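You operate a simulated robot arm through the tools that you are given. There is no shell and no other tool.

You run a simulated robot arm. Do the job below in one go: nothing can be reset, and whatever is moved stays where it is left.

## Task
Switch the tester off and cover the test socket with the orange cap.
Fine: power off before the cap goes on; it is in the tester drawer; shut the drawer and the guard again. Set down upright: cap. Where these are worked on the way, their far stop is far enough and under half their travel is too little: guard, tester drawer.

The check looks at the end state, three seconds after you hand in, the way a careful person would. Anything else that was tipped, shoved, dropped, spilled or broken makes it a failure. A push-on lid holds only when it is set on centred and level and pressed home; a screw cap is set on level and turned clockwise until tight.

## Robot
A 7-joint arm with a two-finger parallel gripper on a trunk, on a base that moves. Base frame: it is fixed to the floor where the robot stands at the start and does not move with it; the origin is under the middle of the robot, x ahead of it, y to its left, z up. Readings come in m, degrees, newtons and seconds.
With the tool pointing down near the work surface it reaches from about 0.28 to 0.72 m from the robot's upright axis, wherever it stands. Its first joint turns from -166.0 to 166.0 degrees. Places, roughly: beep switch [1.9, -2.2, 1]; box plug (4x4x3 cm) [1.8, -2.4, 0.8]; cap [2.25, -2.25, 0.5]; check knob [1.9, -2.5, 0.8]; fan switch [2.1, -2.7, 1]; lead clip (4x3x11 cm) [1.8, -2.1, 0.7]; screen knob [1.9, -2.3, 1]; tester drawer [1.8, -2.3, 0.7]. Payload 3.43 kg.
Tool frame: the origin (TCP) lies between the finger pads and is the grasp point; the fingertips stand 0.034 m ahead of it; z points along the fingers, y is the line along which they close. The gripper opens to 0.128 m. The fingers are 0.024 m wide and 0.012 m thick; the gripper's body (0.048 by 0.13 m) begins 0.096 m behind the TCP.
Orientation is that of the tool frame in the base frame, as a unit quaternion [w, x, y, z]. With the fingers straight down and closing along the base's y, the tool's x points along the base's -x, its y along +y and its z along -z.

## Interface
- The arm moves only by the tool play_rows. Its argument "plan" is a list of rows, each a list of 7 numbers: the shift along the tool's x, y, z in units of 40 mm (1.0 is 40 mm), then the turn, a rotation vector about the tool's x, y, z in units of 8 degrees (1.0 is 8 degrees), then the opening, from 0 (shut) to 1 (fully open). In form: [[dx, dy, dz, rx, ry, rz, grip], ...]. A call has 1 to 20 rows; each row shifts and turns the commanded pose from where the row before left it, along the tool's axes as they then stand. A call with a number of a shift or a turn outside -1 to 1 is refused whole. Each row takes 0.2 s and may step no farther than 0.05 m and 8.6 degrees from the row before; otherwise, or with a gripper value out of range, the whole call is refused. A pose out of reach is approached as far as the arm can. The call stops where the force on the tool passes 80 N (or 10 N more than at its start, if that is more) or the arm is blocked; 0.2 s more then pass. The fingers move at their own pace (about 0.108 m/s each) and stop on an object; they squeeze with about 35 N. The grip force told is the motor's: it shows also when the fingers shut on nothing. Time passes only in rows, and 0.2 s behind the last, so rows that do not move let the fingers close. The reply holds the time, the measured pose of the TCP, the force on the tool along the base axes, the opening and the grip force, in the units named above and with some noise, with the torque about the TCP (base axes, N m) and any sound that the robot's microphone picked up.
- Cameras (640 x 400 px; columns grow to the right, rows downward): "scene" is now at [-0.0022, 0.1273, 1.4472]; the picture's right is [-0.15, -0.99, 0.00], its down [-0.55, 0.09, -0.83] and it looks along [0.82, -0.13, -0.56] (base axes); focal length 285 px, centre (320, 200). "wrist" rides on the gripper at [0.076, -0.011, -0.16] in the tool frame; the picture's right is [0.15, 0.99, 0.00], its down [-0.88, 0.13, -0.46] and it looks along [-0.45, 0.07, 0.89] (tool axes); focal length 234 px, centre (320, 200). There is no depth. A picture from a camera that has moved, and an enlarged one, comes with that camera's place and axes in the base frame and with its lens.
- capture(camera): a new picture of that camera. No time passes.
- slide_trunk(by): slides the trunk up (or, below 0, down) by that many m; the arm and the scene camera ride with it, the base frame stays. It gives what a move gives, with no picture.
- base_move(legs): drives the robot by 1 to 6 legs, each [ahead, left, turn to the left] in m, m and degrees, along the robot's own axes; the way and the turn of a leg run together, so that a leg with both is an arc; at most 1.5 m and 180 degrees a leg. The arm and the cameras ride along, it lands a little off, and it stops where it bumps. It gives what a move gives.
- pan_tilt(pan, tilt): turns the head with the scene camera to pan (to the left, within 86 degrees either way) and tilt (down, from -29 to 69), counted from straight ahead of the robot. It gives what a move gives.
- close_up(camera, box): a new picture of the part [left, top, right, bottom] of that camera's present view, enlarged. No time passes.
- hand_in(): hands the job in; it is judged then, once.

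Places have to be worked out from the pictures, the camera data and where the tool is seen. Open the gripper and draw the arm clear of the work before you hand the job in, unless the task says otherwise.

The tools are called after "Emit:" as name(argument=value, ...) on one line, values as JSON. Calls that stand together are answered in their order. play_rows: Moves the arm, as the interface text tells. Its arguments: {"type":"object","properties":{"plan":{"type":"array"}},"required":["plan"]} The other tools are called the same way: slide_trunk (by) moves the trunk up or down; base_move (legs) drives the base; pan_tilt (pan, tilt) turns the head that bears the scene camera; capture (camera) takes a picture; close_up (camera, box) takes an enlarged picture of a part of a camera's view; hand_in () hands the job in.

At the start:

```text
time_s: 0.0
eef_pos: [0.4043, 0.127, 1.1054]
ee_rot: [0.0, 0.0, 1.0, -0.001]
wrist_force: [0.1, -0.1, -0.8]
ft_torque: [0.01, -0.02, -0.01]
grip_width: 0.1281
grasp_force: 0.1
trunk travel left (down, up): [-0.15, 0.174]
robot x, y, heading: [-0.0023, -0.0005, -0.3]
head pan, tilt (commanded): [-8.8, 33.7]
```

scene: 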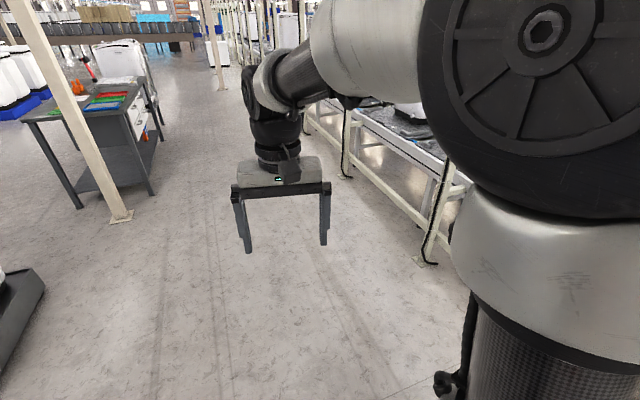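
wrist: 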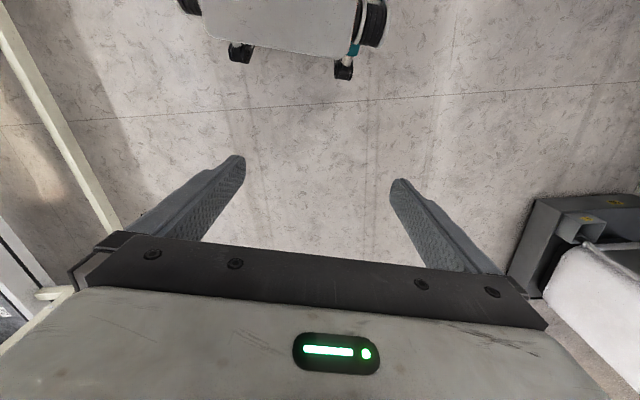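

The work area is about 3 m off to the front right, around [1.9, -2.3]. I turn the head toward it to see what stands there.

Emit:
pan_tilt(pan=-50, tilt=15)

Emit:
capture(camera="scene")

```text
time_s: 1.1
eef_pos: [0.4038, 0.1262, 1.1055]
ee_rot: [0.0, 0.0, 1.0, 0.0]
wrist_force: [-1.0, -0.4, 0.1]
ft_torque: [0.01, -0.03, 0.01]
grip_width: 0.1282
grasp_force: 0.1
trunk travel left (down, up): [-0.15, 0.174]
robot x, y, heading: [0.0011, 0.0002, -0.1]
head pan, tilt (commanded): [-50.0, 15.0]
```

```text
taken
camera scene: at [-0.0298, 0.0694, 1.4772], right [-0.77, -0.64, 0.0], down [-0.17, 0.2, -0.97], along [0.62, -0.74, -0.26], focal length 285 px, centre (320, 200)
```

scene: 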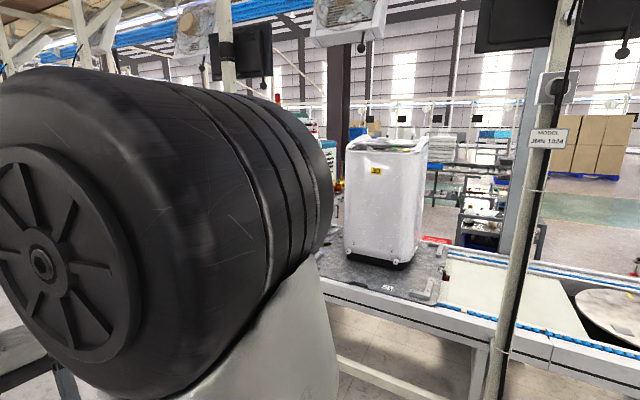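

The arm's shoulder blocks the left half of the view. I turn the base in place to the right so the head can look past the arm on its left side.

Emit:
base_move(legs=[[0, 0, -80]])

Emit:
pan_tilt(pan=30, tilt=15)

Emit:
capture(camera="scene")

```text
time_s: 5.1
eef_pos: [0.1868, -0.3806, 1.1036]
ee_rot: [0.001, 0.653, 0.758, 0.0]
wrist_force: [0.1, 0.8, -0.3]
ft_torque: [0.0, 0.02, 0.01]
grip_width: 0.1281
grasp_force: 0.1
trunk travel left (down, up): [-0.15, 0.174]
robot x, y, heading: [0.0007, -0.005, -82.0]
head pan, tilt (commanded): [-50.0, 15.0]
```

```text
time_s: 6.6
eef_pos: [0.1848, -0.3801, 1.1041]
ee_rot: [0.0, 0.653, 0.757, 0.0]
wrist_force: [0.5, 0.5, -0.1]
ft_torque: [0.05, 0.0, -0.06]
grip_width: 0.1279
grasp_force: 0.0
trunk travel left (down, up): [-0.15, 0.174]
robot x, y, heading: [-0.0007, 0.0001, -81.4]
head pan, tilt (commanded): [30.0, 15.0]
```

```text
taken
camera scene: at [0.1833, 0.0376, 1.4773], right [-0.78, -0.62, 0.0], down [-0.16, 0.2, -0.97], along [0.6, -0.76, -0.26], focal length 285 px, centre (320, 200)
```

scene: 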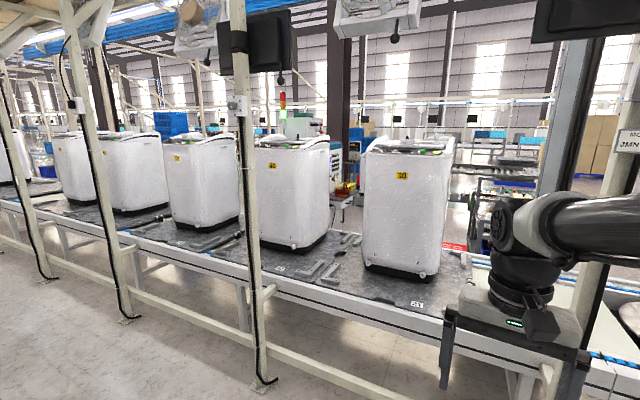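

Post bases put the conveyor line between me and the target; the target projects near (330,192), just between two white machines. I enlarge that part.

Emit:
close_up(camera="scene", box=[250, 90, 410, 290])

Emit:
pan_tilt(pan=70, tilt=15)

Emit:
capture(camera="scene")

Emit:
pan_tilt(pan=-10, tilt=15)

Emit:
capture(camera="scene")

Emit:
pan_tilt(pan=-75, tilt=15)

Emit:
capture(camera="scene")

```text
2.00 times, centred on (330, 190) of scene
camera zoom: at [0.1833, 0.0376, 1.4773], right [-0.78, -0.62, 0.0], down [-0.16, 0.2, -0.97], along [0.6, -0.76, -0.26], focal length 570 px, centre (300, 220)
```

zoom: 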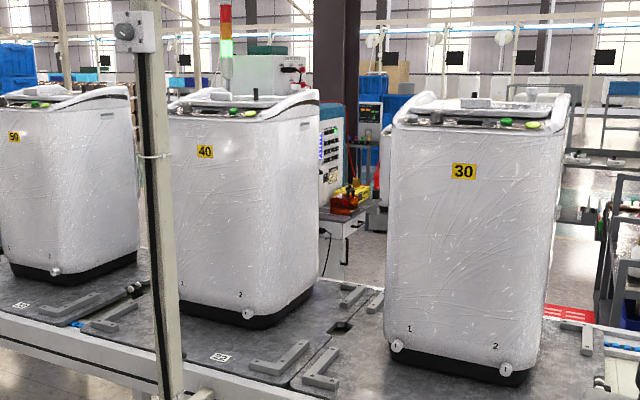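

```text
time_s: 7.7
eef_pos: [0.1851, -0.3817, 1.1048]
ee_rot: [0.0, 0.653, 0.757, 0.0]
wrist_force: [-0.1, 0.0, 0.2]
ft_torque: [0.0, -0.02, -0.04]
grip_width: 0.1281
grasp_force: 0.0
trunk travel left (down, up): [-0.15, 0.174]
robot x, y, heading: [0.0008, 0.0015, -81.6]
head pan, tilt (commanded): [70.0, 15.0]
```

```text
taken
camera scene: at [0.2167, 0.092, 1.4773], right [-0.2, -0.98, 0.0], down [-0.25, 0.05, -0.97], along [0.95, -0.19, -0.26], focal length 285 px, centre (320, 200)
```

scene: 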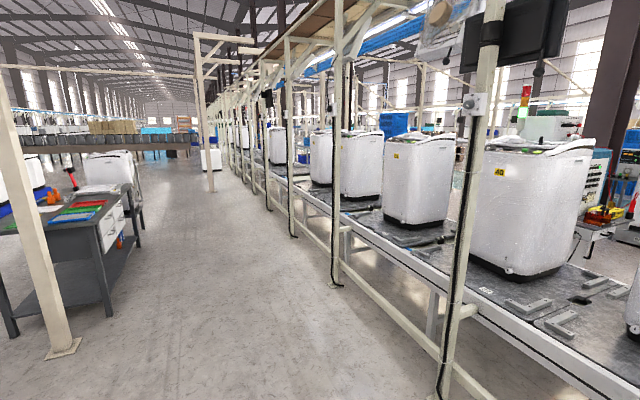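

```text
time_s: 9.2
eef_pos: [0.1851, -0.3811, 1.104]
ee_rot: [0.0, 0.653, 0.758, 0.0]
wrist_force: [-0.7, 0.1, -0.4]
ft_torque: [-0.03, -0.01, -0.01]
grip_width: 0.1281
grasp_force: 0.1
trunk travel left (down, up): [-0.15, 0.174]
robot x, y, heading: [0.0002, 0.0012, -81.5]
head pan, tilt (commanded): [-10.0, 15.0]
```

```text
taken
camera scene: at [0.1229, 0.0173, 1.4773], right [-1.0, 0.02, 0.0], down [0.01, 0.26, -0.97], along [-0.02, -0.97, -0.26], focal length 285 px, centre (320, 200)
```

scene: 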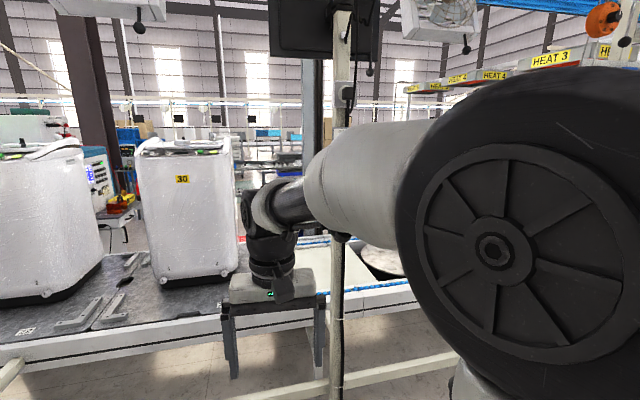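

```text
time_s: 10.6
eef_pos: [0.1856, -0.3803, 1.1056]
ee_rot: [0.0, 0.653, 0.757, 0.0]
wrist_force: [-0.3, 0.0, 0.6]
ft_torque: [-0.01, -0.01, 0.0]
grip_width: 0.1281
grasp_force: 0.0
trunk travel left (down, up): [-0.15, 0.174]
robot x, y, heading: [-0.0002, 0.0019, -81.9]
head pan, tilt (commanded): [-75.0, 15.0]
```

```text
taken
camera scene: at [0.0396, 0.0733, 1.4773], right [-0.4, 0.92, 0.0], down [0.24, 0.1, -0.97], along [-0.89, -0.39, -0.26], focal length 285 px, centre (320, 200)
```

scene: 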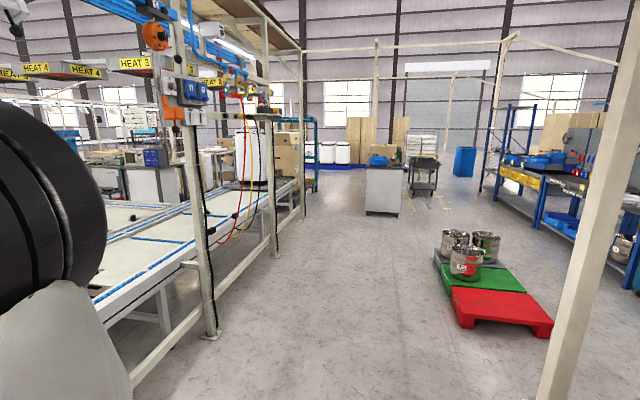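

The orange item sits at about [1.7, -2.3, 0.86], on a small bench beside a cabinet beyond the conveyor. The conveyor's near posts run from about [1.28,-0.83] to [-3.9,-2.0], and it seems to end there, so I face along -x and drive down the free lane to look for a way round.

Emit:
base_move(legs=[[0, 0, -98], [1.2, 0, 0]])

Emit:
pan_tilt(pan=30, tilt=15)

Emit:
capture(camera="scene")

Emit:
pan_tilt(pan=80, tilt=15)

Emit:
capture(camera="scene")

```text
time_s: 20.9
eef_pos: [-1.6003, -0.1259, 1.1035]
ee_rot: [-0.001, 1.0, -0.005, 0.0]
wrist_force: [-0.4, -0.4, -0.5]
ft_torque: [0.01, -0.03, -0.06]
grip_width: 0.1283
grasp_force: 0.1
trunk travel left (down, up): [-0.15, 0.174]
robot x, y, heading: [-1.1969, -0.0012, 179.6]
head pan, tilt (commanded): [-75.0, 15.0]
```

```text
time_s: 22.7
eef_pos: [-1.5997, -0.1264, 1.1046]
ee_rot: [0.0, 1.0, -0.005, 0.0]
wrist_force: [-0.5, 0.5, 0.7]
ft_torque: [-0.03, -0.03, 0.02]
grip_width: 0.1279
grasp_force: 0.1
trunk travel left (down, up): [-0.15, 0.174]
robot x, y, heading: [-1.194, -0.0019, 179.6]
head pan, tilt (commanded): [30.0, 15.0]
```

```text
taken
camera scene: at [-1.188, -0.1889, 1.4773], right [-0.49, 0.87, 0.0], down [0.23, 0.13, -0.97], along [-0.84, -0.47, -0.26], focal length 285 px, centre (320, 200)
```

scene: 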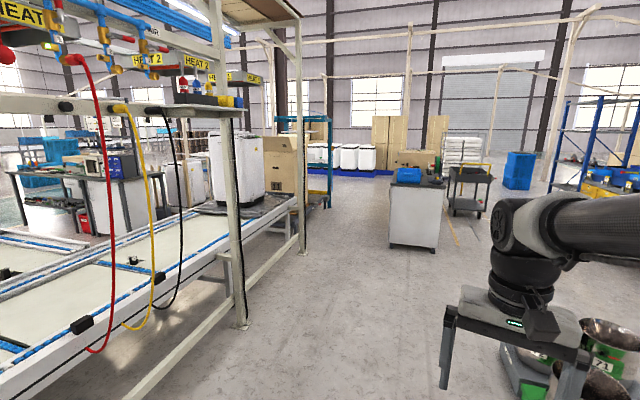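

```text
time_s: 23.9
eef_pos: [-1.6007, -0.1255, 1.1033]
ee_rot: [0.0, 1.0, -0.005, 0.0]
wrist_force: [-0.3, 0.1, 0.6]
ft_torque: [-0.02, -0.02, 0.01]
grip_width: 0.1281
grasp_force: 0.1
trunk travel left (down, up): [-0.15, 0.174]
robot x, y, heading: [-1.1912, -0.0021, 179.4]
head pan, tilt (commanded): [80.0, 15.0]
```

```text
taken
camera scene: at [-1.1238, -0.2348, 1.4773], right [-0.98, 0.18, 0.0], down [0.05, 0.25, -0.97], along [-0.18, -0.95, -0.26], focal length 285 px, centre (320, 200)
```

scene: 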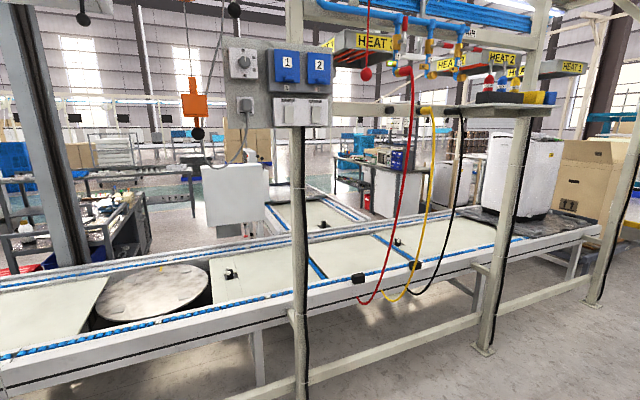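

The line ends near [-3.8,-2.0] but a side branch runs back from it around x=-1.3. I go on down the lane to look round the end of the line.

Emit:
base_move(legs=[[1.05, 0.35, 0], [1.0, 0.4, 0]])

Emit:
pan_tilt(pan=30, tilt=20)

Emit:
capture(camera="scene")

Emit:
pan_tilt(pan=80, tilt=20)

Emit:
capture(camera="scene")

```text
time_s: 34.7
eef_pos: [-3.6746, -0.8415, 1.104]
ee_rot: [0.0, 1.0, -0.017, 0.001]
wrist_force: [0.3, -0.1, 0.2]
ft_torque: [-0.02, 0.01, 0.01]
grip_width: 0.1281
grasp_force: 0.1
trunk travel left (down, up): [-0.15, 0.174]
robot x, y, heading: [-3.2647, -0.7272, 178.0]
head pan, tilt (commanded): [80.0, 15.0]
```

```text
time_s: 35.9
eef_pos: [-3.674, -0.841, 1.1039]
ee_rot: [0.0, 1.0, -0.016, 0.0]
wrist_force: [-0.1, -0.2, 0.0]
ft_torque: [0.03, -0.03, 0.0]
grip_width: 0.1281
grasp_force: 0.0
trunk travel left (down, up): [-0.15, 0.174]
robot x, y, heading: [-3.2663, -0.7269, 178.5]
head pan, tilt (commanded): [30.0, 20.0]
```

```text
taken
camera scene: at [-3.2625, -0.9132, 1.4691], right [-0.47, 0.88, 0.0], down [0.3, 0.16, -0.94], along [-0.83, -0.44, -0.34], focal length 285 px, centre (320, 200)
```

scene: 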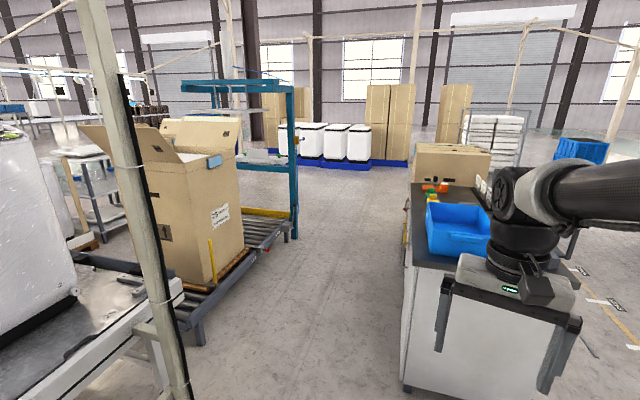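

```text
time_s: 37.0
eef_pos: [-3.673, -0.8413, 1.1042]
ee_rot: [0.0, 1.0, -0.017, 0.0]
wrist_force: [0.2, 0.1, -0.1]
ft_torque: [0.04, 0.0, -0.02]
grip_width: 0.128
grasp_force: 0.1
trunk travel left (down, up): [-0.15, 0.174]
robot x, y, heading: [-3.2673, -0.7285, 178.2]
head pan, tilt (commanded): [80.0, 20.0]
```

```text
taken
camera scene: at [-3.1997, -0.9604, 1.4691], right [-0.98, 0.21, 0.0], down [0.07, 0.33, -0.94], along [-0.19, -0.92, -0.34], focal length 285 px, centre (320, 200)
```

scene: 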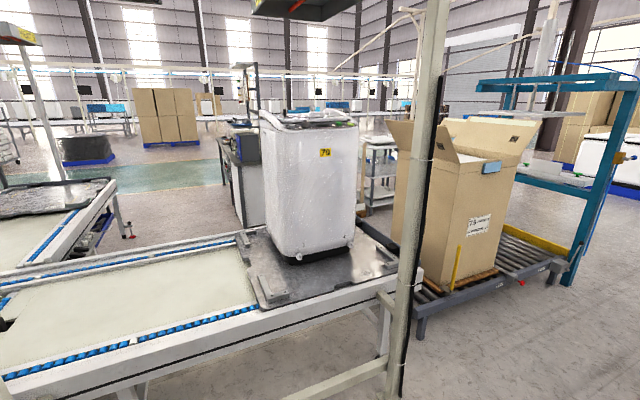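

The lane carries on between the white cabinet (corner about [-4.43,-1.02]) and the roller table (leg at [-4.1,-2.2]), past a teal frame post at about [-5.7,-2.5]. I drive through the middle of that lane to round the teal frame.

Emit:
base_move(legs=[[0.31, 0.63, 0], [0, 0, 16], [1.4, 0, 0], [1.4, 0, 0]])

Emit:
pan_tilt(pan=30, tilt=20)

Emit:
capture(camera="scene")

Emit:
pan_tilt(pan=85, tilt=20)

Emit:
capture(camera="scene")

```text
time_s: 57.8
eef_pos: [-6.6951, -2.2706, 1.105]
ee_rot: [0.0, 0.992, 0.129, 0.0]
wrist_force: [0.6, 0.1, 0.7]
ft_torque: [-0.01, 0.01, -0.04]
grip_width: 0.1281
grasp_force: 0.0
trunk travel left (down, up): [-0.15, 0.174]
robot x, y, heading: [-6.3367, -2.0436, -165.3]
head pan, tilt (commanded): [80.0, 20.0]
```

```text
time_s: 59.0
eef_pos: [-6.6934, -2.2693, 1.1051]
ee_rot: [0.0, 0.992, 0.128, 0.0]
wrist_force: [-0.3, -0.3, -0.4]
ft_torque: [0.02, 0.01, -0.01]
grip_width: 0.128
grasp_force: 0.0
trunk travel left (down, up): [-0.15, 0.174]
robot x, y, heading: [-6.3393, -2.0452, -165.1]
head pan, tilt (commanded): [30.0, 20.0]
```

```text
taken
camera scene: at [-6.2791, -2.2213, 1.4691], right [-0.71, 0.71, 0.0], down [0.24, 0.24, -0.94], along [-0.67, -0.66, -0.34], focal length 285 px, centre (320, 200)
```

scene: 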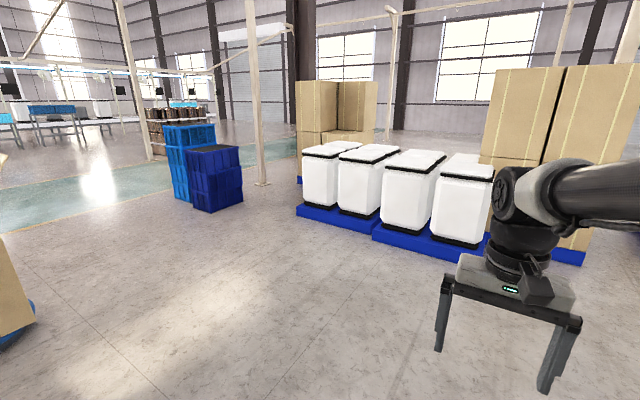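

```text
time_s: 60.2
eef_pos: [-6.6938, -2.2706, 1.1041]
ee_rot: [0.0, 0.992, 0.129, -0.001]
wrist_force: [-0.6, 0.3, 0.1]
ft_torque: [0.0, -0.03, -0.02]
grip_width: 0.128
grasp_force: 0.2
trunk travel left (down, up): [-0.15, 0.174]
robot x, y, heading: [-6.3377, -2.0442, -165.2]
head pan, tilt (commanded): [85.0, 20.0]
```

```text
taken
camera scene: at [-6.1973, -2.2474, 1.4691], right [-0.99, -0.17, 0.0], down [-0.06, 0.34, -0.94], along [0.16, -0.93, -0.34], focal length 285 px, centre (320, 200)
```

scene: 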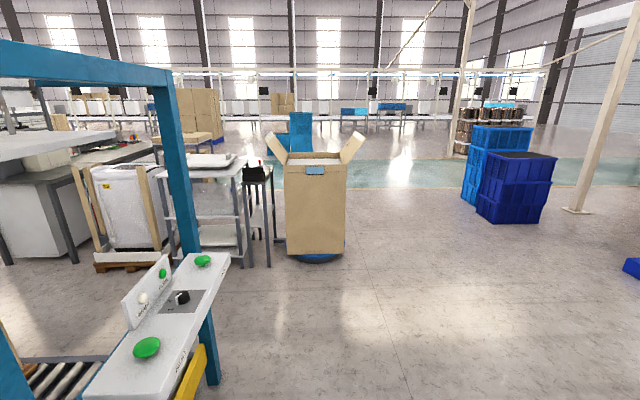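

The floor is open beyond the teal frame: a carton stands at about [-5.75,-4.6], blue crates at about [-8,-5.9], and a green aisle runs along y of -7 to -8. I drive down between them and turn to face +x behind the bench row.

Emit:
base_move(legs=[[0.3, 0, 0], [0, 0, 75], [1.3, 0, 0], [1.3, 0, 0], [1.3, 0, 0], [0, 0, 90]])

Emit:
pan_tilt(pan=10, tilt=15)

Emit:
capture(camera="scene")

Emit:
pan_tilt(pan=50, tilt=15)

Emit:
capture(camera="scene")

```text
time_s: 87.8
eef_pos: [-6.14, -5.8707, 1.1045]
ee_rot: [0.0, -0.004, 1.0, 0.0]
wrist_force: [0.1, 0.2, -0.8]
ft_torque: [0.0, 0.0, -0.05]
grip_width: 0.128
grasp_force: 0.0
trunk travel left (down, up): [-0.15, 0.174]
robot x, y, heading: [-6.5407, -5.9999, 0.4]
head pan, tilt (commanded): [85.0, 20.0]
```

```text
time_s: 89.3
eef_pos: [-6.1393, -5.8698, 1.1046]
ee_rot: [0.0, -0.004, 1.0, 0.0]
wrist_force: [0.5, -0.6, -0.2]
ft_torque: [-0.05, 0.01, 0.0]
grip_width: 0.1282
grasp_force: 0.0
trunk travel left (down, up): [-0.15, 0.174]
robot x, y, heading: [-6.545, -5.9983, 0.3]
head pan, tilt (commanded): [10.0, 15.0]
```

```text
taken
camera scene: at [-6.5416, -5.843, 1.4773], right [0.18, -0.98, 0.0], down [-0.25, -0.05, -0.97], along [0.95, 0.18, -0.26], focal length 285 px, centre (320, 200)
```

scene: 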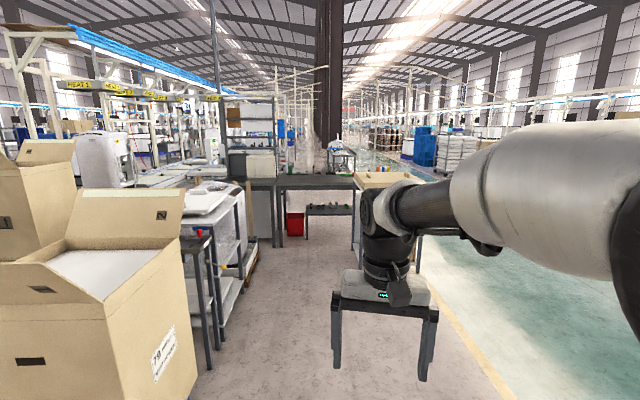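

```text
time_s: 90.4
eef_pos: [-6.1401, -5.8691, 1.1047]
ee_rot: [0.0, -0.003, 1.0, 0.0]
wrist_force: [-0.1, -0.2, 0.0]
ft_torque: [-0.01, 0.01, 0.0]
grip_width: 0.1277
grasp_force: 0.0
trunk travel left (down, up): [-0.15, 0.174]
robot x, y, heading: [-6.5431, -5.9993, 0.6]
head pan, tilt (commanded): [50.0, 15.0]
```

```text
taken
camera scene: at [-6.5739, -5.7881, 1.4773], right [0.77, -0.64, 0.0], down [-0.17, -0.2, -0.97], along [0.62, 0.74, -0.26], focal length 285 px, centre (320, 200)
```

scene: 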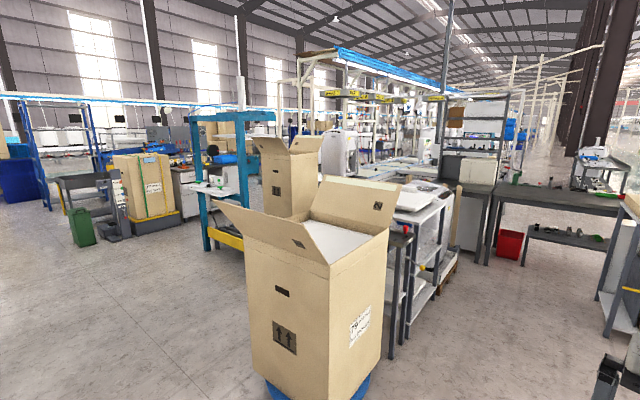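

A bench group juts out to about y=-6.4 near x=-3.5, and the green aisle runs past it, sloping slightly toward +y. I move over into the aisle and follow it toward +x.

Emit:
base_move(legs=[[0.8, -1.2, 0], [0, 0, 14], [1.5, 0, 0], [1.5, 0, 0]])

Emit:
pan_tilt(pan=10, tilt=15)

Emit:
capture(camera="scene")

Emit:
pan_tilt(pan=50, tilt=15)

Emit:
capture(camera="scene")

```text
time_s: 114.0
eef_pos: [-3.1217, -6.3808, 1.1033]
ee_rot: [0.0, -0.131, 0.991, 0.0]
wrist_force: [1.3, 0.2, -0.8]
ft_torque: [-0.01, 0.03, 0.02]
grip_width: 0.128
grasp_force: 0.0
trunk travel left (down, up): [-0.15, 0.174]
robot x, y, heading: [-3.4806, -6.6079, 15.5]
head pan, tilt (commanded): [50.0, 15.0]
stopped in leg 4: the robot was blocked; the commanded pose is now the measured one
```

```text
time_s: 115.0
eef_pos: [-3.1237, -6.3808, 1.1034]
ee_rot: [0.0, -0.131, 0.991, 0.0]
wrist_force: [-0.1, 0.8, -0.4]
ft_torque: [0.0, 0.01, -0.04]
grip_width: 0.128
grasp_force: 0.1
trunk travel left (down, up): [-0.15, 0.174]
robot x, y, heading: [-3.4793, -6.6109, 15.2]
head pan, tilt (commanded): [10.0, 15.0]
```

```text
taken
camera scene: at [-3.5191, -6.458, 1.4773], right [0.43, -0.9, 0.0], down [-0.23, -0.11, -0.97], along [0.87, 0.41, -0.26], focal length 285 px, centre (320, 200)
```

scene: 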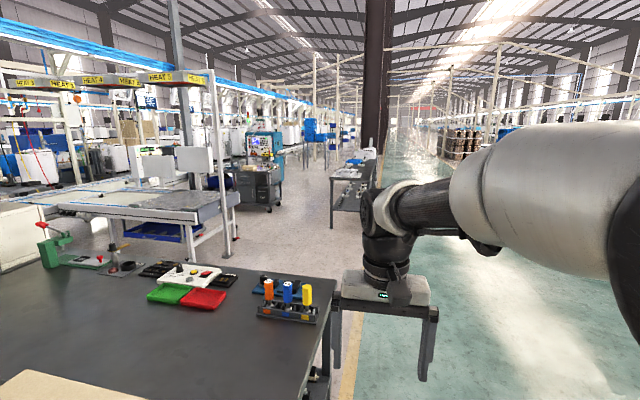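

```text
time_s: 116.1
eef_pos: [-3.1233, -6.3814, 1.1029]
ee_rot: [0.0, -0.132, 0.991, 0.0]
wrist_force: [0.3, 0.1, -0.1]
ft_torque: [0.01, -0.02, -0.03]
grip_width: 0.1279
grasp_force: 0.2
trunk travel left (down, up): [-0.15, 0.174]
robot x, y, heading: [-3.4802, -6.6116, 15.4]
head pan, tilt (commanded): [50.0, 15.0]
```

```text
taken
camera scene: at [-3.5643, -6.4131, 1.4773], right [0.91, -0.42, 0.0], down [-0.11, -0.23, -0.97], along [0.41, 0.88, -0.26], focal length 285 px, centre (320, 200)
```

scene: 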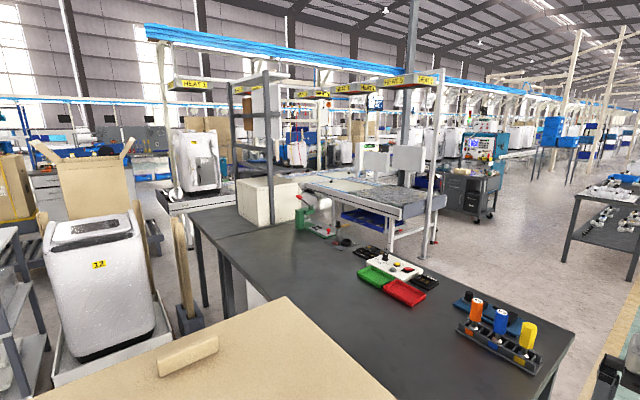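

The scenery is solid — I stopped against the bench, so going round is right. The tester's position projects to about (259,150) in the pan-10 picture, where a blue-panel device shows; I turn back and enlarge there.

Emit:
pan_tilt(pan=20, tilt=10)

Emit:
capture(camera="scene")

Emit:
close_up(camera="scene", box=[280, 120, 440, 220])

```text
time_s: 117.1
eef_pos: [-3.1238, -6.3813, 1.1037]
ee_rot: [0.0, -0.132, 0.991, 0.0]
wrist_force: [0.1, 0.9, 0.1]
ft_torque: [-0.01, -0.02, 0.02]
grip_width: 0.1278
grasp_force: 0.1
trunk travel left (down, up): [-0.15, 0.174]
robot x, y, heading: [-3.4822, -6.6117, 15.1]
head pan, tilt (commanded): [20.0, 10.0]
```

```text
taken
camera scene: at [-3.5276, -6.4442, 1.4854], right [0.58, -0.82, 0.0], down [-0.14, -0.1, -0.98], along [0.8, 0.57, -0.17], focal length 285 px, centre (320, 200)
```

scene: 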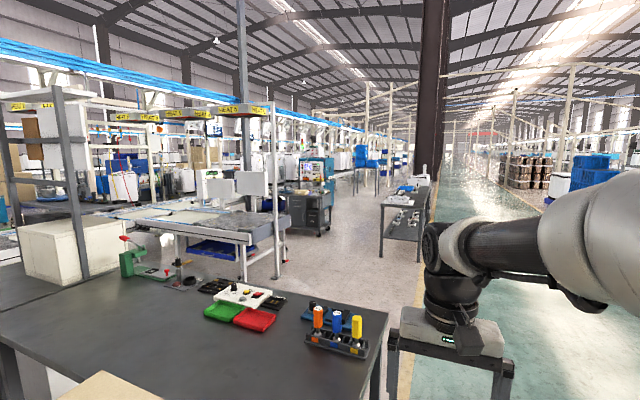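

```text
4.00 times, centred on (360, 170) of scene
camera zoom: at [-3.5276, -6.4442, 1.4854], right [0.58, -0.82, 0.0], down [-0.14, -0.1, -0.98], along [0.8, 0.57, -0.17], focal length 1139 px, centre (160, 320)
```

zoom: 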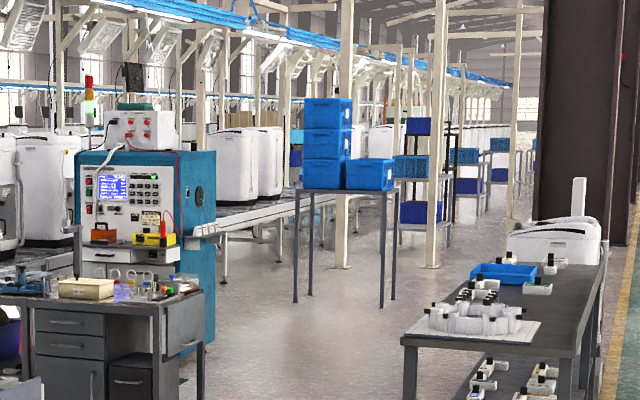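

The tester is clear now: a teal cabinet with a cream panel, blue screen, and a small bench with orange and yellow items, behind a grey desk at about [0.6,-3.7]. I back off the bench, pass around its corner through the aisle and approach.

Emit:
base_move(legs=[[-0.15, -0.5, 0], [1.4, 0, 0], [0, 0, 20], [1.2, 0, 0]])

Emit:
pan_tilt(pan=15, tilt=15)

Emit:
capture(camera="scene")

```text
time_s: 135.9
eef_pos: [-0.842, -5.8167, 1.1042]
ee_rot: [0.0, -0.288, 0.958, 0.001]
wrist_force: [-0.2, 0.6, 0.5]
ft_torque: [-0.01, -0.01, 0.02]
grip_width: 0.1281
grasp_force: 0.2
trunk travel left (down, up): [-0.15, 0.174]
robot x, y, heading: [-1.11, -6.1436, 33.6]
head pan, tilt (commanded): [20.0, 10.0]
```

```text
time_s: 136.5
eef_pos: [-0.8427, -5.8179, 1.1031]
ee_rot: [0.001, -0.287, 0.958, 0.0]
wrist_force: [-0.2, -0.1, -0.3]
ft_torque: [-0.02, 0.01, 0.01]
grip_width: 0.1279
grasp_force: 0.1
trunk travel left (down, up): [-0.15, 0.174]
robot x, y, heading: [-1.1133, -6.1458, 33.5]
head pan, tilt (commanded): [15.0, 15.0]
```

```text
taken
camera scene: at [-1.2003, -6.0085, 1.4773], right [0.75, -0.66, 0.0], down [-0.17, -0.19, -0.97], along [0.64, 0.72, -0.26], focal length 285 px, centre (320, 200)
```

scene: 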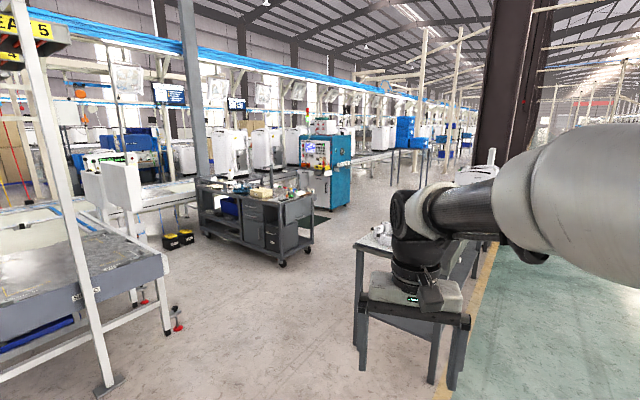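

The cart occupies roughly [0.1..0.95, -3.6..-2.1], the tester stands beyond it, and a bench corner is at about [0,-5.1]. I pass between cart and bench and turn to face the tester.

Emit:
base_move(legs=[[0.985, 0.835, 0], [1.05, -0.04, 0], [0.93, -0.316, 0], [0, 0, 30]])

Emit:
pan_tilt(pan=10, tilt=20)

Emit:
capture(camera="scene")

```text
time_s: 156.2
eef_pos: [1.2157, -3.696, 1.1028]
ee_rot: [0.0, -0.515, 0.857, 0.001]
wrist_force: [0.2, -0.5, 0.4]
ft_torque: [-0.02, 0.02, 0.03]
grip_width: 0.128
grasp_force: 0.0
trunk travel left (down, up): [-0.15, 0.174]
robot x, y, heading: [1.1362, -4.1109, 62.0]
head pan, tilt (commanded): [15.0, 15.0]
```

```text
time_s: 156.9
eef_pos: [1.2161, -3.6969, 1.1054]
ee_rot: [0.0, -0.514, 0.858, 0.0]
wrist_force: [0.6, 0.4, 0.1]
ft_torque: [0.0, -0.02, 0.0]
grip_width: 0.1281
grasp_force: 0.2
trunk travel left (down, up): [-0.15, 0.174]
robot x, y, heading: [1.1342, -4.1148, 61.9]
head pan, tilt (commanded): [10.0, 20.0]
```

```text
taken
camera scene: at [0.9998, -4.0371, 1.4691], right [0.95, -0.31, 0.0], down [-0.11, -0.32, -0.94], along [0.29, 0.89, -0.34], focal length 285 px, centre (320, 200)
```

scene: 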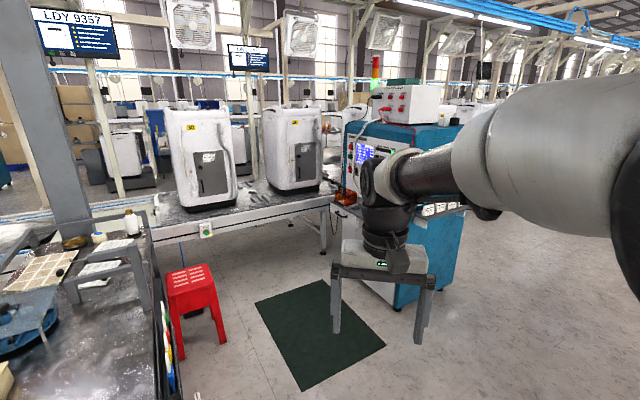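

A dark mat in front of the tester is centred at about [1.46,-2.62]; a stool stands at about [0.75,-2.5]. I drive nearer, to about [1.4,-3.0], and look at the panel with the head turned left past the arm.

Emit:
base_move(legs=[[1.1, 0.28, 0], [0, 0, -35]])

Emit:
pan_tilt(pan=35, tilt=25)

Emit:
capture(camera="scene")

```text
time_s: 164.4
eef_pos: [1.705, -2.7011, 1.1042]
ee_rot: [-0.001, -0.238, 0.971, 0.0]
wrist_force: [-0.1, 1.2, 0.8]
ft_torque: [0.04, 0.0, -0.01]
grip_width: 0.128
grasp_force: 0.0
trunk travel left (down, up): [-0.15, 0.174]
robot x, y, heading: [1.4053, -3.0029, 27.6]
head pan, tilt (commanded): [10.0, 20.0]
```

```text
time_s: 165.3
eef_pos: [1.7045, -2.7007, 1.1032]
ee_rot: [0.0, -0.239, 0.971, 0.001]
wrist_force: [-0.6, -0.9, 0.5]
ft_torque: [-0.02, 0.02, 0.03]
grip_width: 0.1279
grasp_force: 0.2
trunk travel left (down, up): [-0.15, 0.174]
robot x, y, heading: [1.404, -3.0054, 27.4]
head pan, tilt (commanded): [35.0, 25.0]
```

```text
taken
camera scene: at [1.3031, -2.8366, 1.461], right [0.89, -0.46, 0.0], down [-0.19, -0.38, -0.91], along [0.42, 0.8, -0.42], focal length 285 px, centre (320, 200)
```

scene: 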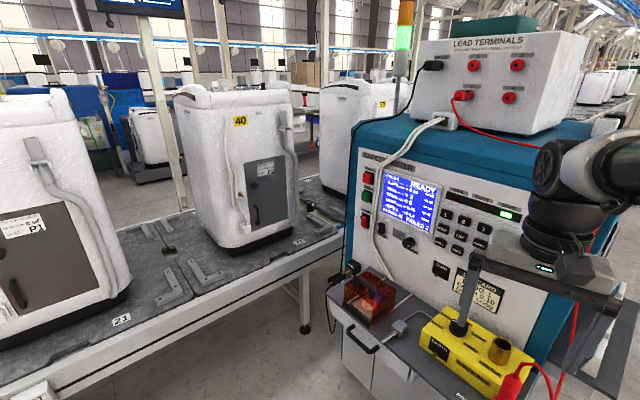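

Now the tester is in view close by. I enlarge the panel and the bench in front of it.

Emit:
close_up(camera="scene", box=[330, 140, 530, 270])

Emit:
close_up(camera="scene", box=[320, 250, 540, 400])

Emit:
close_up(camera="scene", box=[380, 0, 560, 140])

```text
3.08 times, centred on (430, 205) of scene
camera zoom: at [1.3031, -2.8366, 1.461], right [0.89, -0.46, 0.0], down [-0.19, -0.38, -0.91], along [0.42, 0.8, -0.42], focal length 876 px, centre (-18, 185)
```

zoom: 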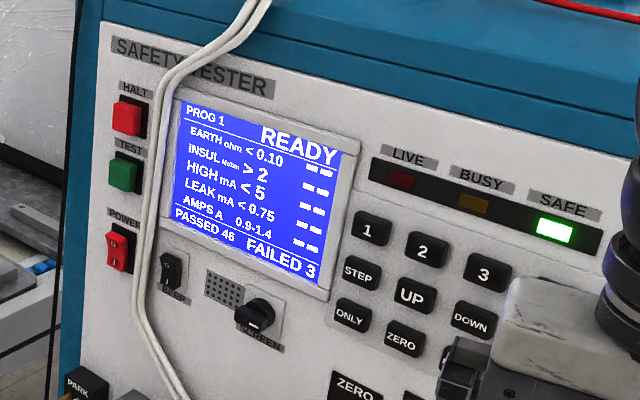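

```text
2.67 times, centred on (430, 325) of scene
camera zoom: at [1.3031, -2.8366, 1.461], right [0.89, -0.46, 0.0], down [-0.19, -0.38, -0.91], along [0.42, 0.8, -0.42], focal length 760 px, centre (27, -133)
```

zoom: 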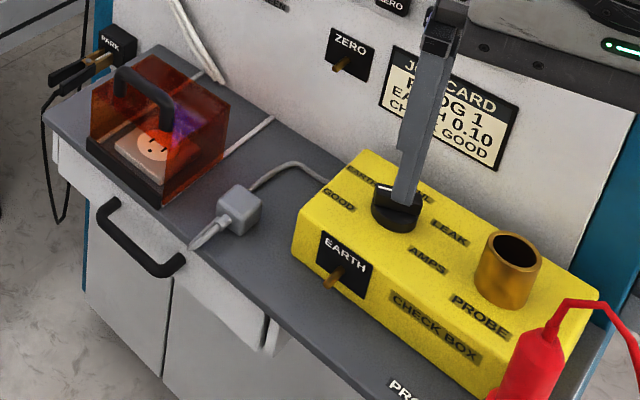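

```text
2.86 times, centred on (470, 70) of scene
camera zoom: at [1.3031, -2.8366, 1.461], right [0.89, -0.46, 0.0], down [-0.19, -0.38, -0.91], along [0.42, 0.8, -0.42], focal length 814 px, centre (-109, 571)
```

zoom: 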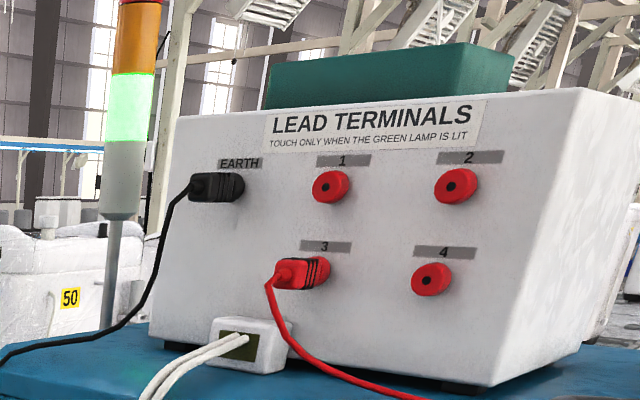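

The POWER rocker (red) is at the panel's left at roughly [1.86,-2.11,0.96]; the orange see-through guard covers the socket on the bench top with the drawer handle below it. To fix positions by parallax I raise the trunk and take the same views again.

Emit:
slide_trunk(by=0.17)

Emit:
capture(camera="scene")

Emit:
close_up(camera="scene", box=[330, 200, 530, 330])

Emit:
close_up(camera="scene", box=[300, 270, 500, 400])

```text
time_s: 167.2
eef_pos: [1.7052, -2.7018, 1.2735]
ee_rot: [0.0, -0.239, 0.971, 0.0]
wrist_force: [-0.5, 0.7, 0.2]
ft_torque: [0.0, -0.02, -0.01]
grip_width: 0.1282
grasp_force: 0.0
trunk travel left (down, up): [-0.32, 0.004]
robot x, y, heading: [1.4047, -3.0013, 27.7]
head pan, tilt (commanded): [35.0, 25.0]
```

```text
taken
camera scene: at [1.303, -2.8365, 1.631], right [0.89, -0.46, 0.0], down [-0.19, -0.38, -0.91], along [0.42, 0.8, -0.42], focal length 285 px, centre (320, 200)
```

scene: 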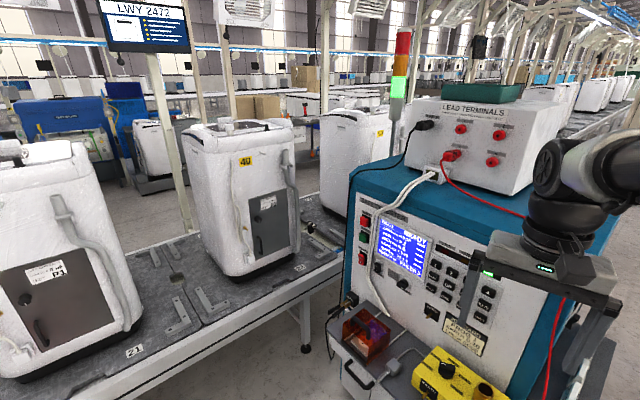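

```text
3.08 times, centred on (430, 265) of scene
camera zoom: at [1.303, -2.8365, 1.631], right [0.89, -0.46, 0.0], down [-0.19, -0.38, -0.91], along [0.42, 0.8, -0.42], focal length 876 px, centre (-18, 0)
```

zoom: 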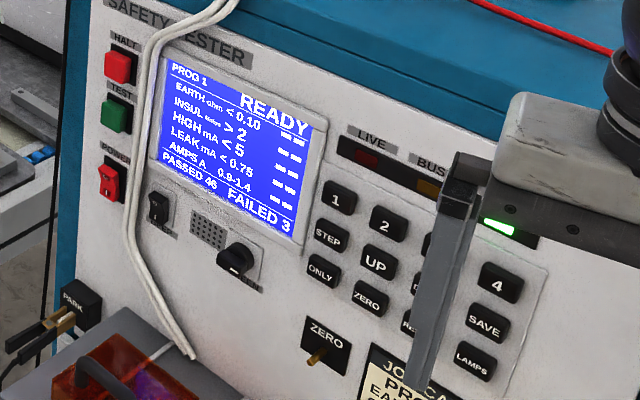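

```text
3.08 times, centred on (400, 335) of scene
camera zoom: at [1.303, -2.8365, 1.631], right [0.89, -0.46, 0.0], down [-0.19, -0.38, -0.91], along [0.42, 0.8, -0.42], focal length 876 px, centre (74, -215)
```

zoom: 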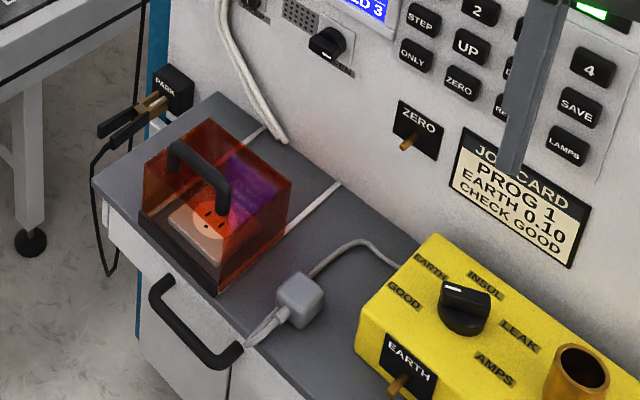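

Parallax puts the POWER rocker at about [1.874,-2.097,0.946], the panel running along (0.2,-0.98), guard footprint about [1.70..1.85,-2.24..-2.37] with its top near z 0.825, socket about [1.75,-2.30,0.77], and the drawer handle bar from [1.71,-2.28] to [1.72,-2.40] at z 0.68. I check my own footprint by tilting the head down.

Emit:
pan_tilt(pan=20, tilt=69)

Emit:
capture(camera="scene")

Emit:
capture(camera="wrist")

```text
time_s: 168.3
eef_pos: [1.7059, -2.7005, 1.2727]
ee_rot: [0.0, -0.238, 0.971, 0.0]
wrist_force: [0.3, -0.2, 0.3]
ft_torque: [0.01, 0.0, 0.0]
grip_width: 0.128
grasp_force: 0.0
trunk travel left (down, up): [-0.32, 0.004]
robot x, y, heading: [1.4059, -2.9995, 27.5]
head pan, tilt (commanded): [20.0, 68.8]
```

```text
taken
camera scene: at [1.2984, -2.877, 1.5716], right [0.74, -0.67, 0.0], down [-0.63, -0.69, -0.36], along [0.24, 0.27, -0.93], focal length 285 px, centre (320, 200)
```

scene: 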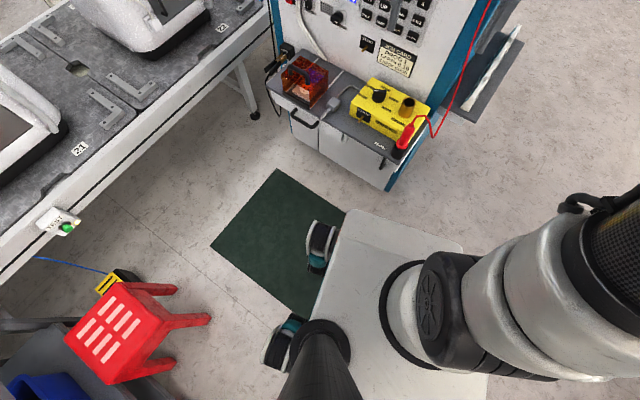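

```text
taken
camera wrist: at [1.643, -2.7463, 1.4323], right [-0.59, 0.81, 0.0], down [0.72, 0.52, 0.46], along [0.37, 0.27, -0.89], focal length 234 px, centre (320, 200)
```

wrist: 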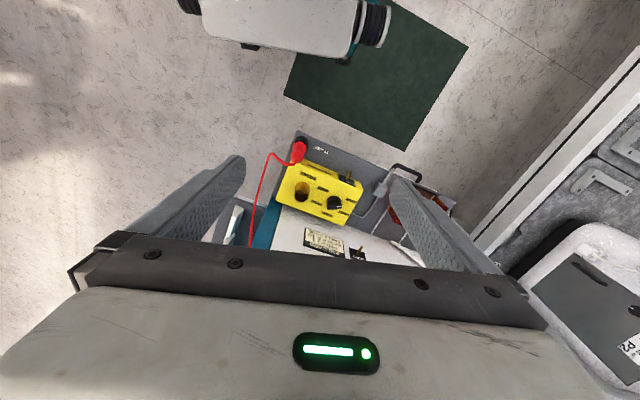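

The overhead view shows the bench is a shallow box (about z 0.54 to 0.76) jutting from the tester, with free space below, and my platform rides with the trunk. I put the trunk back down so the platform stays below the bench box, then move in to about [1.5,-2.62] for the power switch.

Emit:
slide_trunk(by=-0.17)

Emit:
base_move(legs=[[0.2, 0.294, 0]])

Emit:
pan_tilt(pan=25, tilt=35)

Emit:
capture(camera="scene")

Emit:
capture(camera="wrist")

```text
time_s: 170.2
eef_pos: [1.7057, -2.7016, 1.1034]
ee_rot: [0.0, -0.238, 0.971, 0.0]
wrist_force: [-0.4, -0.4, 0.1]
ft_torque: [0.04, 0.01, 0.01]
grip_width: 0.1281
grasp_force: 0.1
trunk travel left (down, up): [-0.15, 0.174]
robot x, y, heading: [1.4075, -3.0, 27.7]
head pan, tilt (commanded): [20.0, 68.8]
```

```text
time_s: 173.7
eef_pos: [1.7405, -2.3417, 1.1028]
ee_rot: [-0.001, -0.24, 0.971, 0.0]
wrist_force: [0.1, -0.8, 0.4]
ft_torque: [-0.01, 0.01, -0.05]
grip_width: 0.128
grasp_force: 0.1
trunk travel left (down, up): [-0.15, 0.174]
robot x, y, heading: [1.4445, -2.6429, 27.9]
head pan, tilt (commanded): [20.0, 68.8]
```

```text
time_s: 174.7
eef_pos: [1.7412, -2.3402, 1.103]
ee_rot: [0.0, -0.24, 0.971, -0.001]
wrist_force: [-0.4, -0.2, -0.2]
ft_torque: [0.0, 0.0, -0.04]
grip_width: 0.128
grasp_force: 0.0
trunk travel left (down, up): [-0.15, 0.174]
robot x, y, heading: [1.4415, -2.6443, 27.8]
head pan, tilt (commanded): [25.0, 35.0]
```

```text
taken
camera scene: at [1.3503, -2.4901, 1.4452], right [0.8, -0.6, 0.0], down [-0.35, -0.46, -0.82], along [0.49, 0.65, -0.57], focal length 285 px, centre (320, 200)
```

scene: 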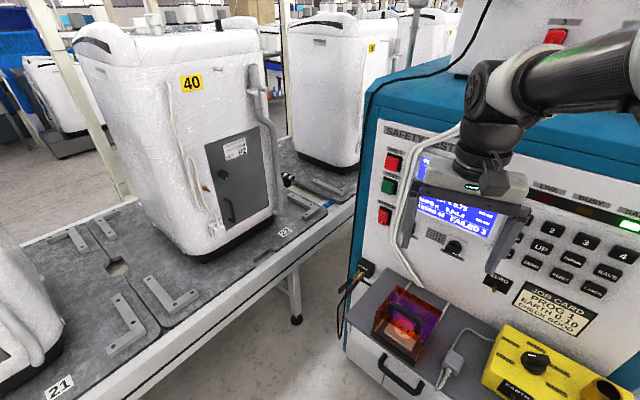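

```text
taken
camera wrist: at [1.6787, -2.3865, 1.2624], right [-0.59, 0.81, 0.0], down [0.72, 0.53, 0.46], along [0.37, 0.27, -0.89], focal length 234 px, centre (320, 200)
```

wrist: 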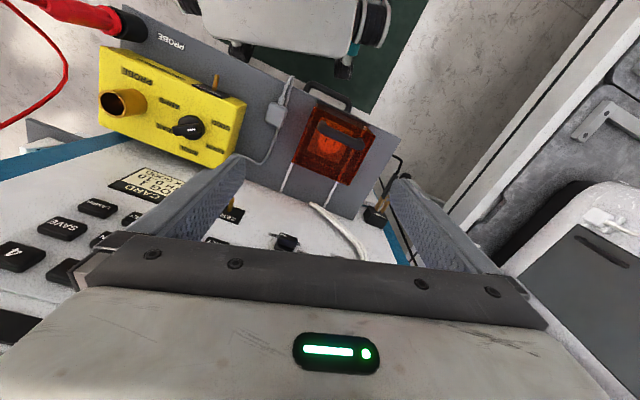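

The wrist camera now looks down onto the guard. I enlarge it, and the rocker in the scene view.

Emit:
close_up(camera="wrist", box=[250, 60, 410, 240])

Emit:
close_up(camera="scene", box=[360, 140, 430, 240])

Emit:
close_up(camera="scene", box=[330, 250, 490, 400])

```text
2.22 times, centred on (330, 150) of wrist
camera zoom: at [1.6787, -2.3865, 1.2624], right [-0.59, 0.81, 0.0], down [0.72, 0.53, 0.46], along [0.37, 0.27, -0.89], focal length 520 px, centre (298, 311)
```

zoom: 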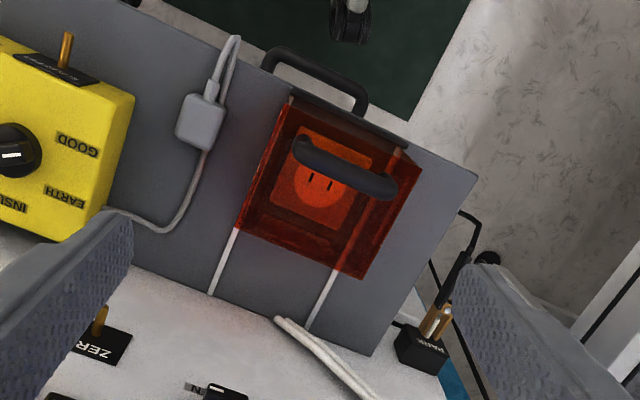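

```text
4.00 times, centred on (395, 190) of scene
camera zoom: at [1.3503, -2.4901, 1.4452], right [0.8, -0.6, 0.0], down [-0.35, -0.46, -0.82], along [0.49, 0.65, -0.57], focal length 1139 px, centre (20, 240)
```

zoom: 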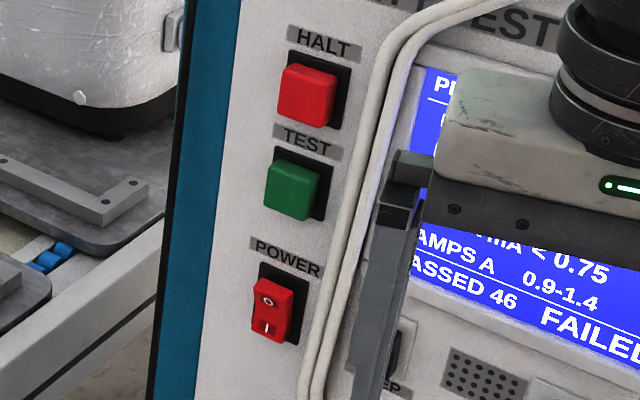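

```text
2.67 times, centred on (410, 325) of scene
camera zoom: at [1.3503, -2.4901, 1.4452], right [0.8, -0.6, 0.0], down [-0.35, -0.46, -0.82], along [0.49, 0.65, -0.57], focal length 760 px, centre (80, -133)
```

zoom: 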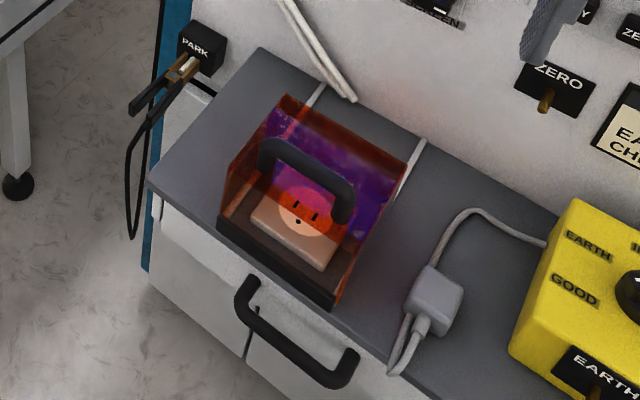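

The rocker shows "O" on top and "I" below, with "I" pressed in, so OFF means pressing the top half at about [1.865,-2.096,0.956]. The guard sits on two rails running to the panel (direction about 13° in the base frame), so it looks like a slider. I close the fingers and swing the tool to point 30° below horizontal, toward the panel.

Emit:
play_rows(plan=[[0, 0, 0, 0, 0, 0.925, 0], [0, 0, 0, 0, 0, 0.925, 0], [0, 0, 0, 0, -1, 0, 0], [0, 0, 0, 0, -1, 0, 0], [0, 0, 0, 0, -1, 0, 0], [0, 0, 0, 0, -1, 0, 0], [0, 0, 0, 0, -1, 0, 0], [0, 0, 0, 0, -1, 0, 0], [0, 0, 0, 0, -1, 0, 0], [0, 0, 0, 0, -0.5, 0, 0]])

Emit:
capture(camera="scene")

```text
time_s: 176.9
eef_pos: [1.7399, -2.3406, 1.1037]
ee_rot: [0.497, -0.099, 0.86, 0.058]
wrist_force: [0.8, -0.5, -0.5]
ft_torque: [-0.01, -0.02, -0.03]
grip_width: 0.0001
grasp_force: 33.0
trunk travel left (down, up): [-0.15, 0.174]
robot x, y, heading: [1.4378, -2.6425, 27.7]
head pan, tilt (commanded): [25.0, 35.0]
```

```text
taken
camera scene: at [1.349, -2.4892, 1.4452], right [0.81, -0.59, 0.0], down [-0.34, -0.46, -0.82], along [0.48, 0.66, -0.57], focal length 285 px, centre (320, 200)
```

scene: 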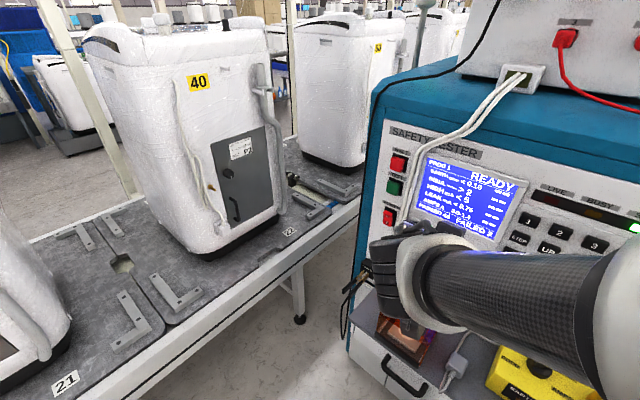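

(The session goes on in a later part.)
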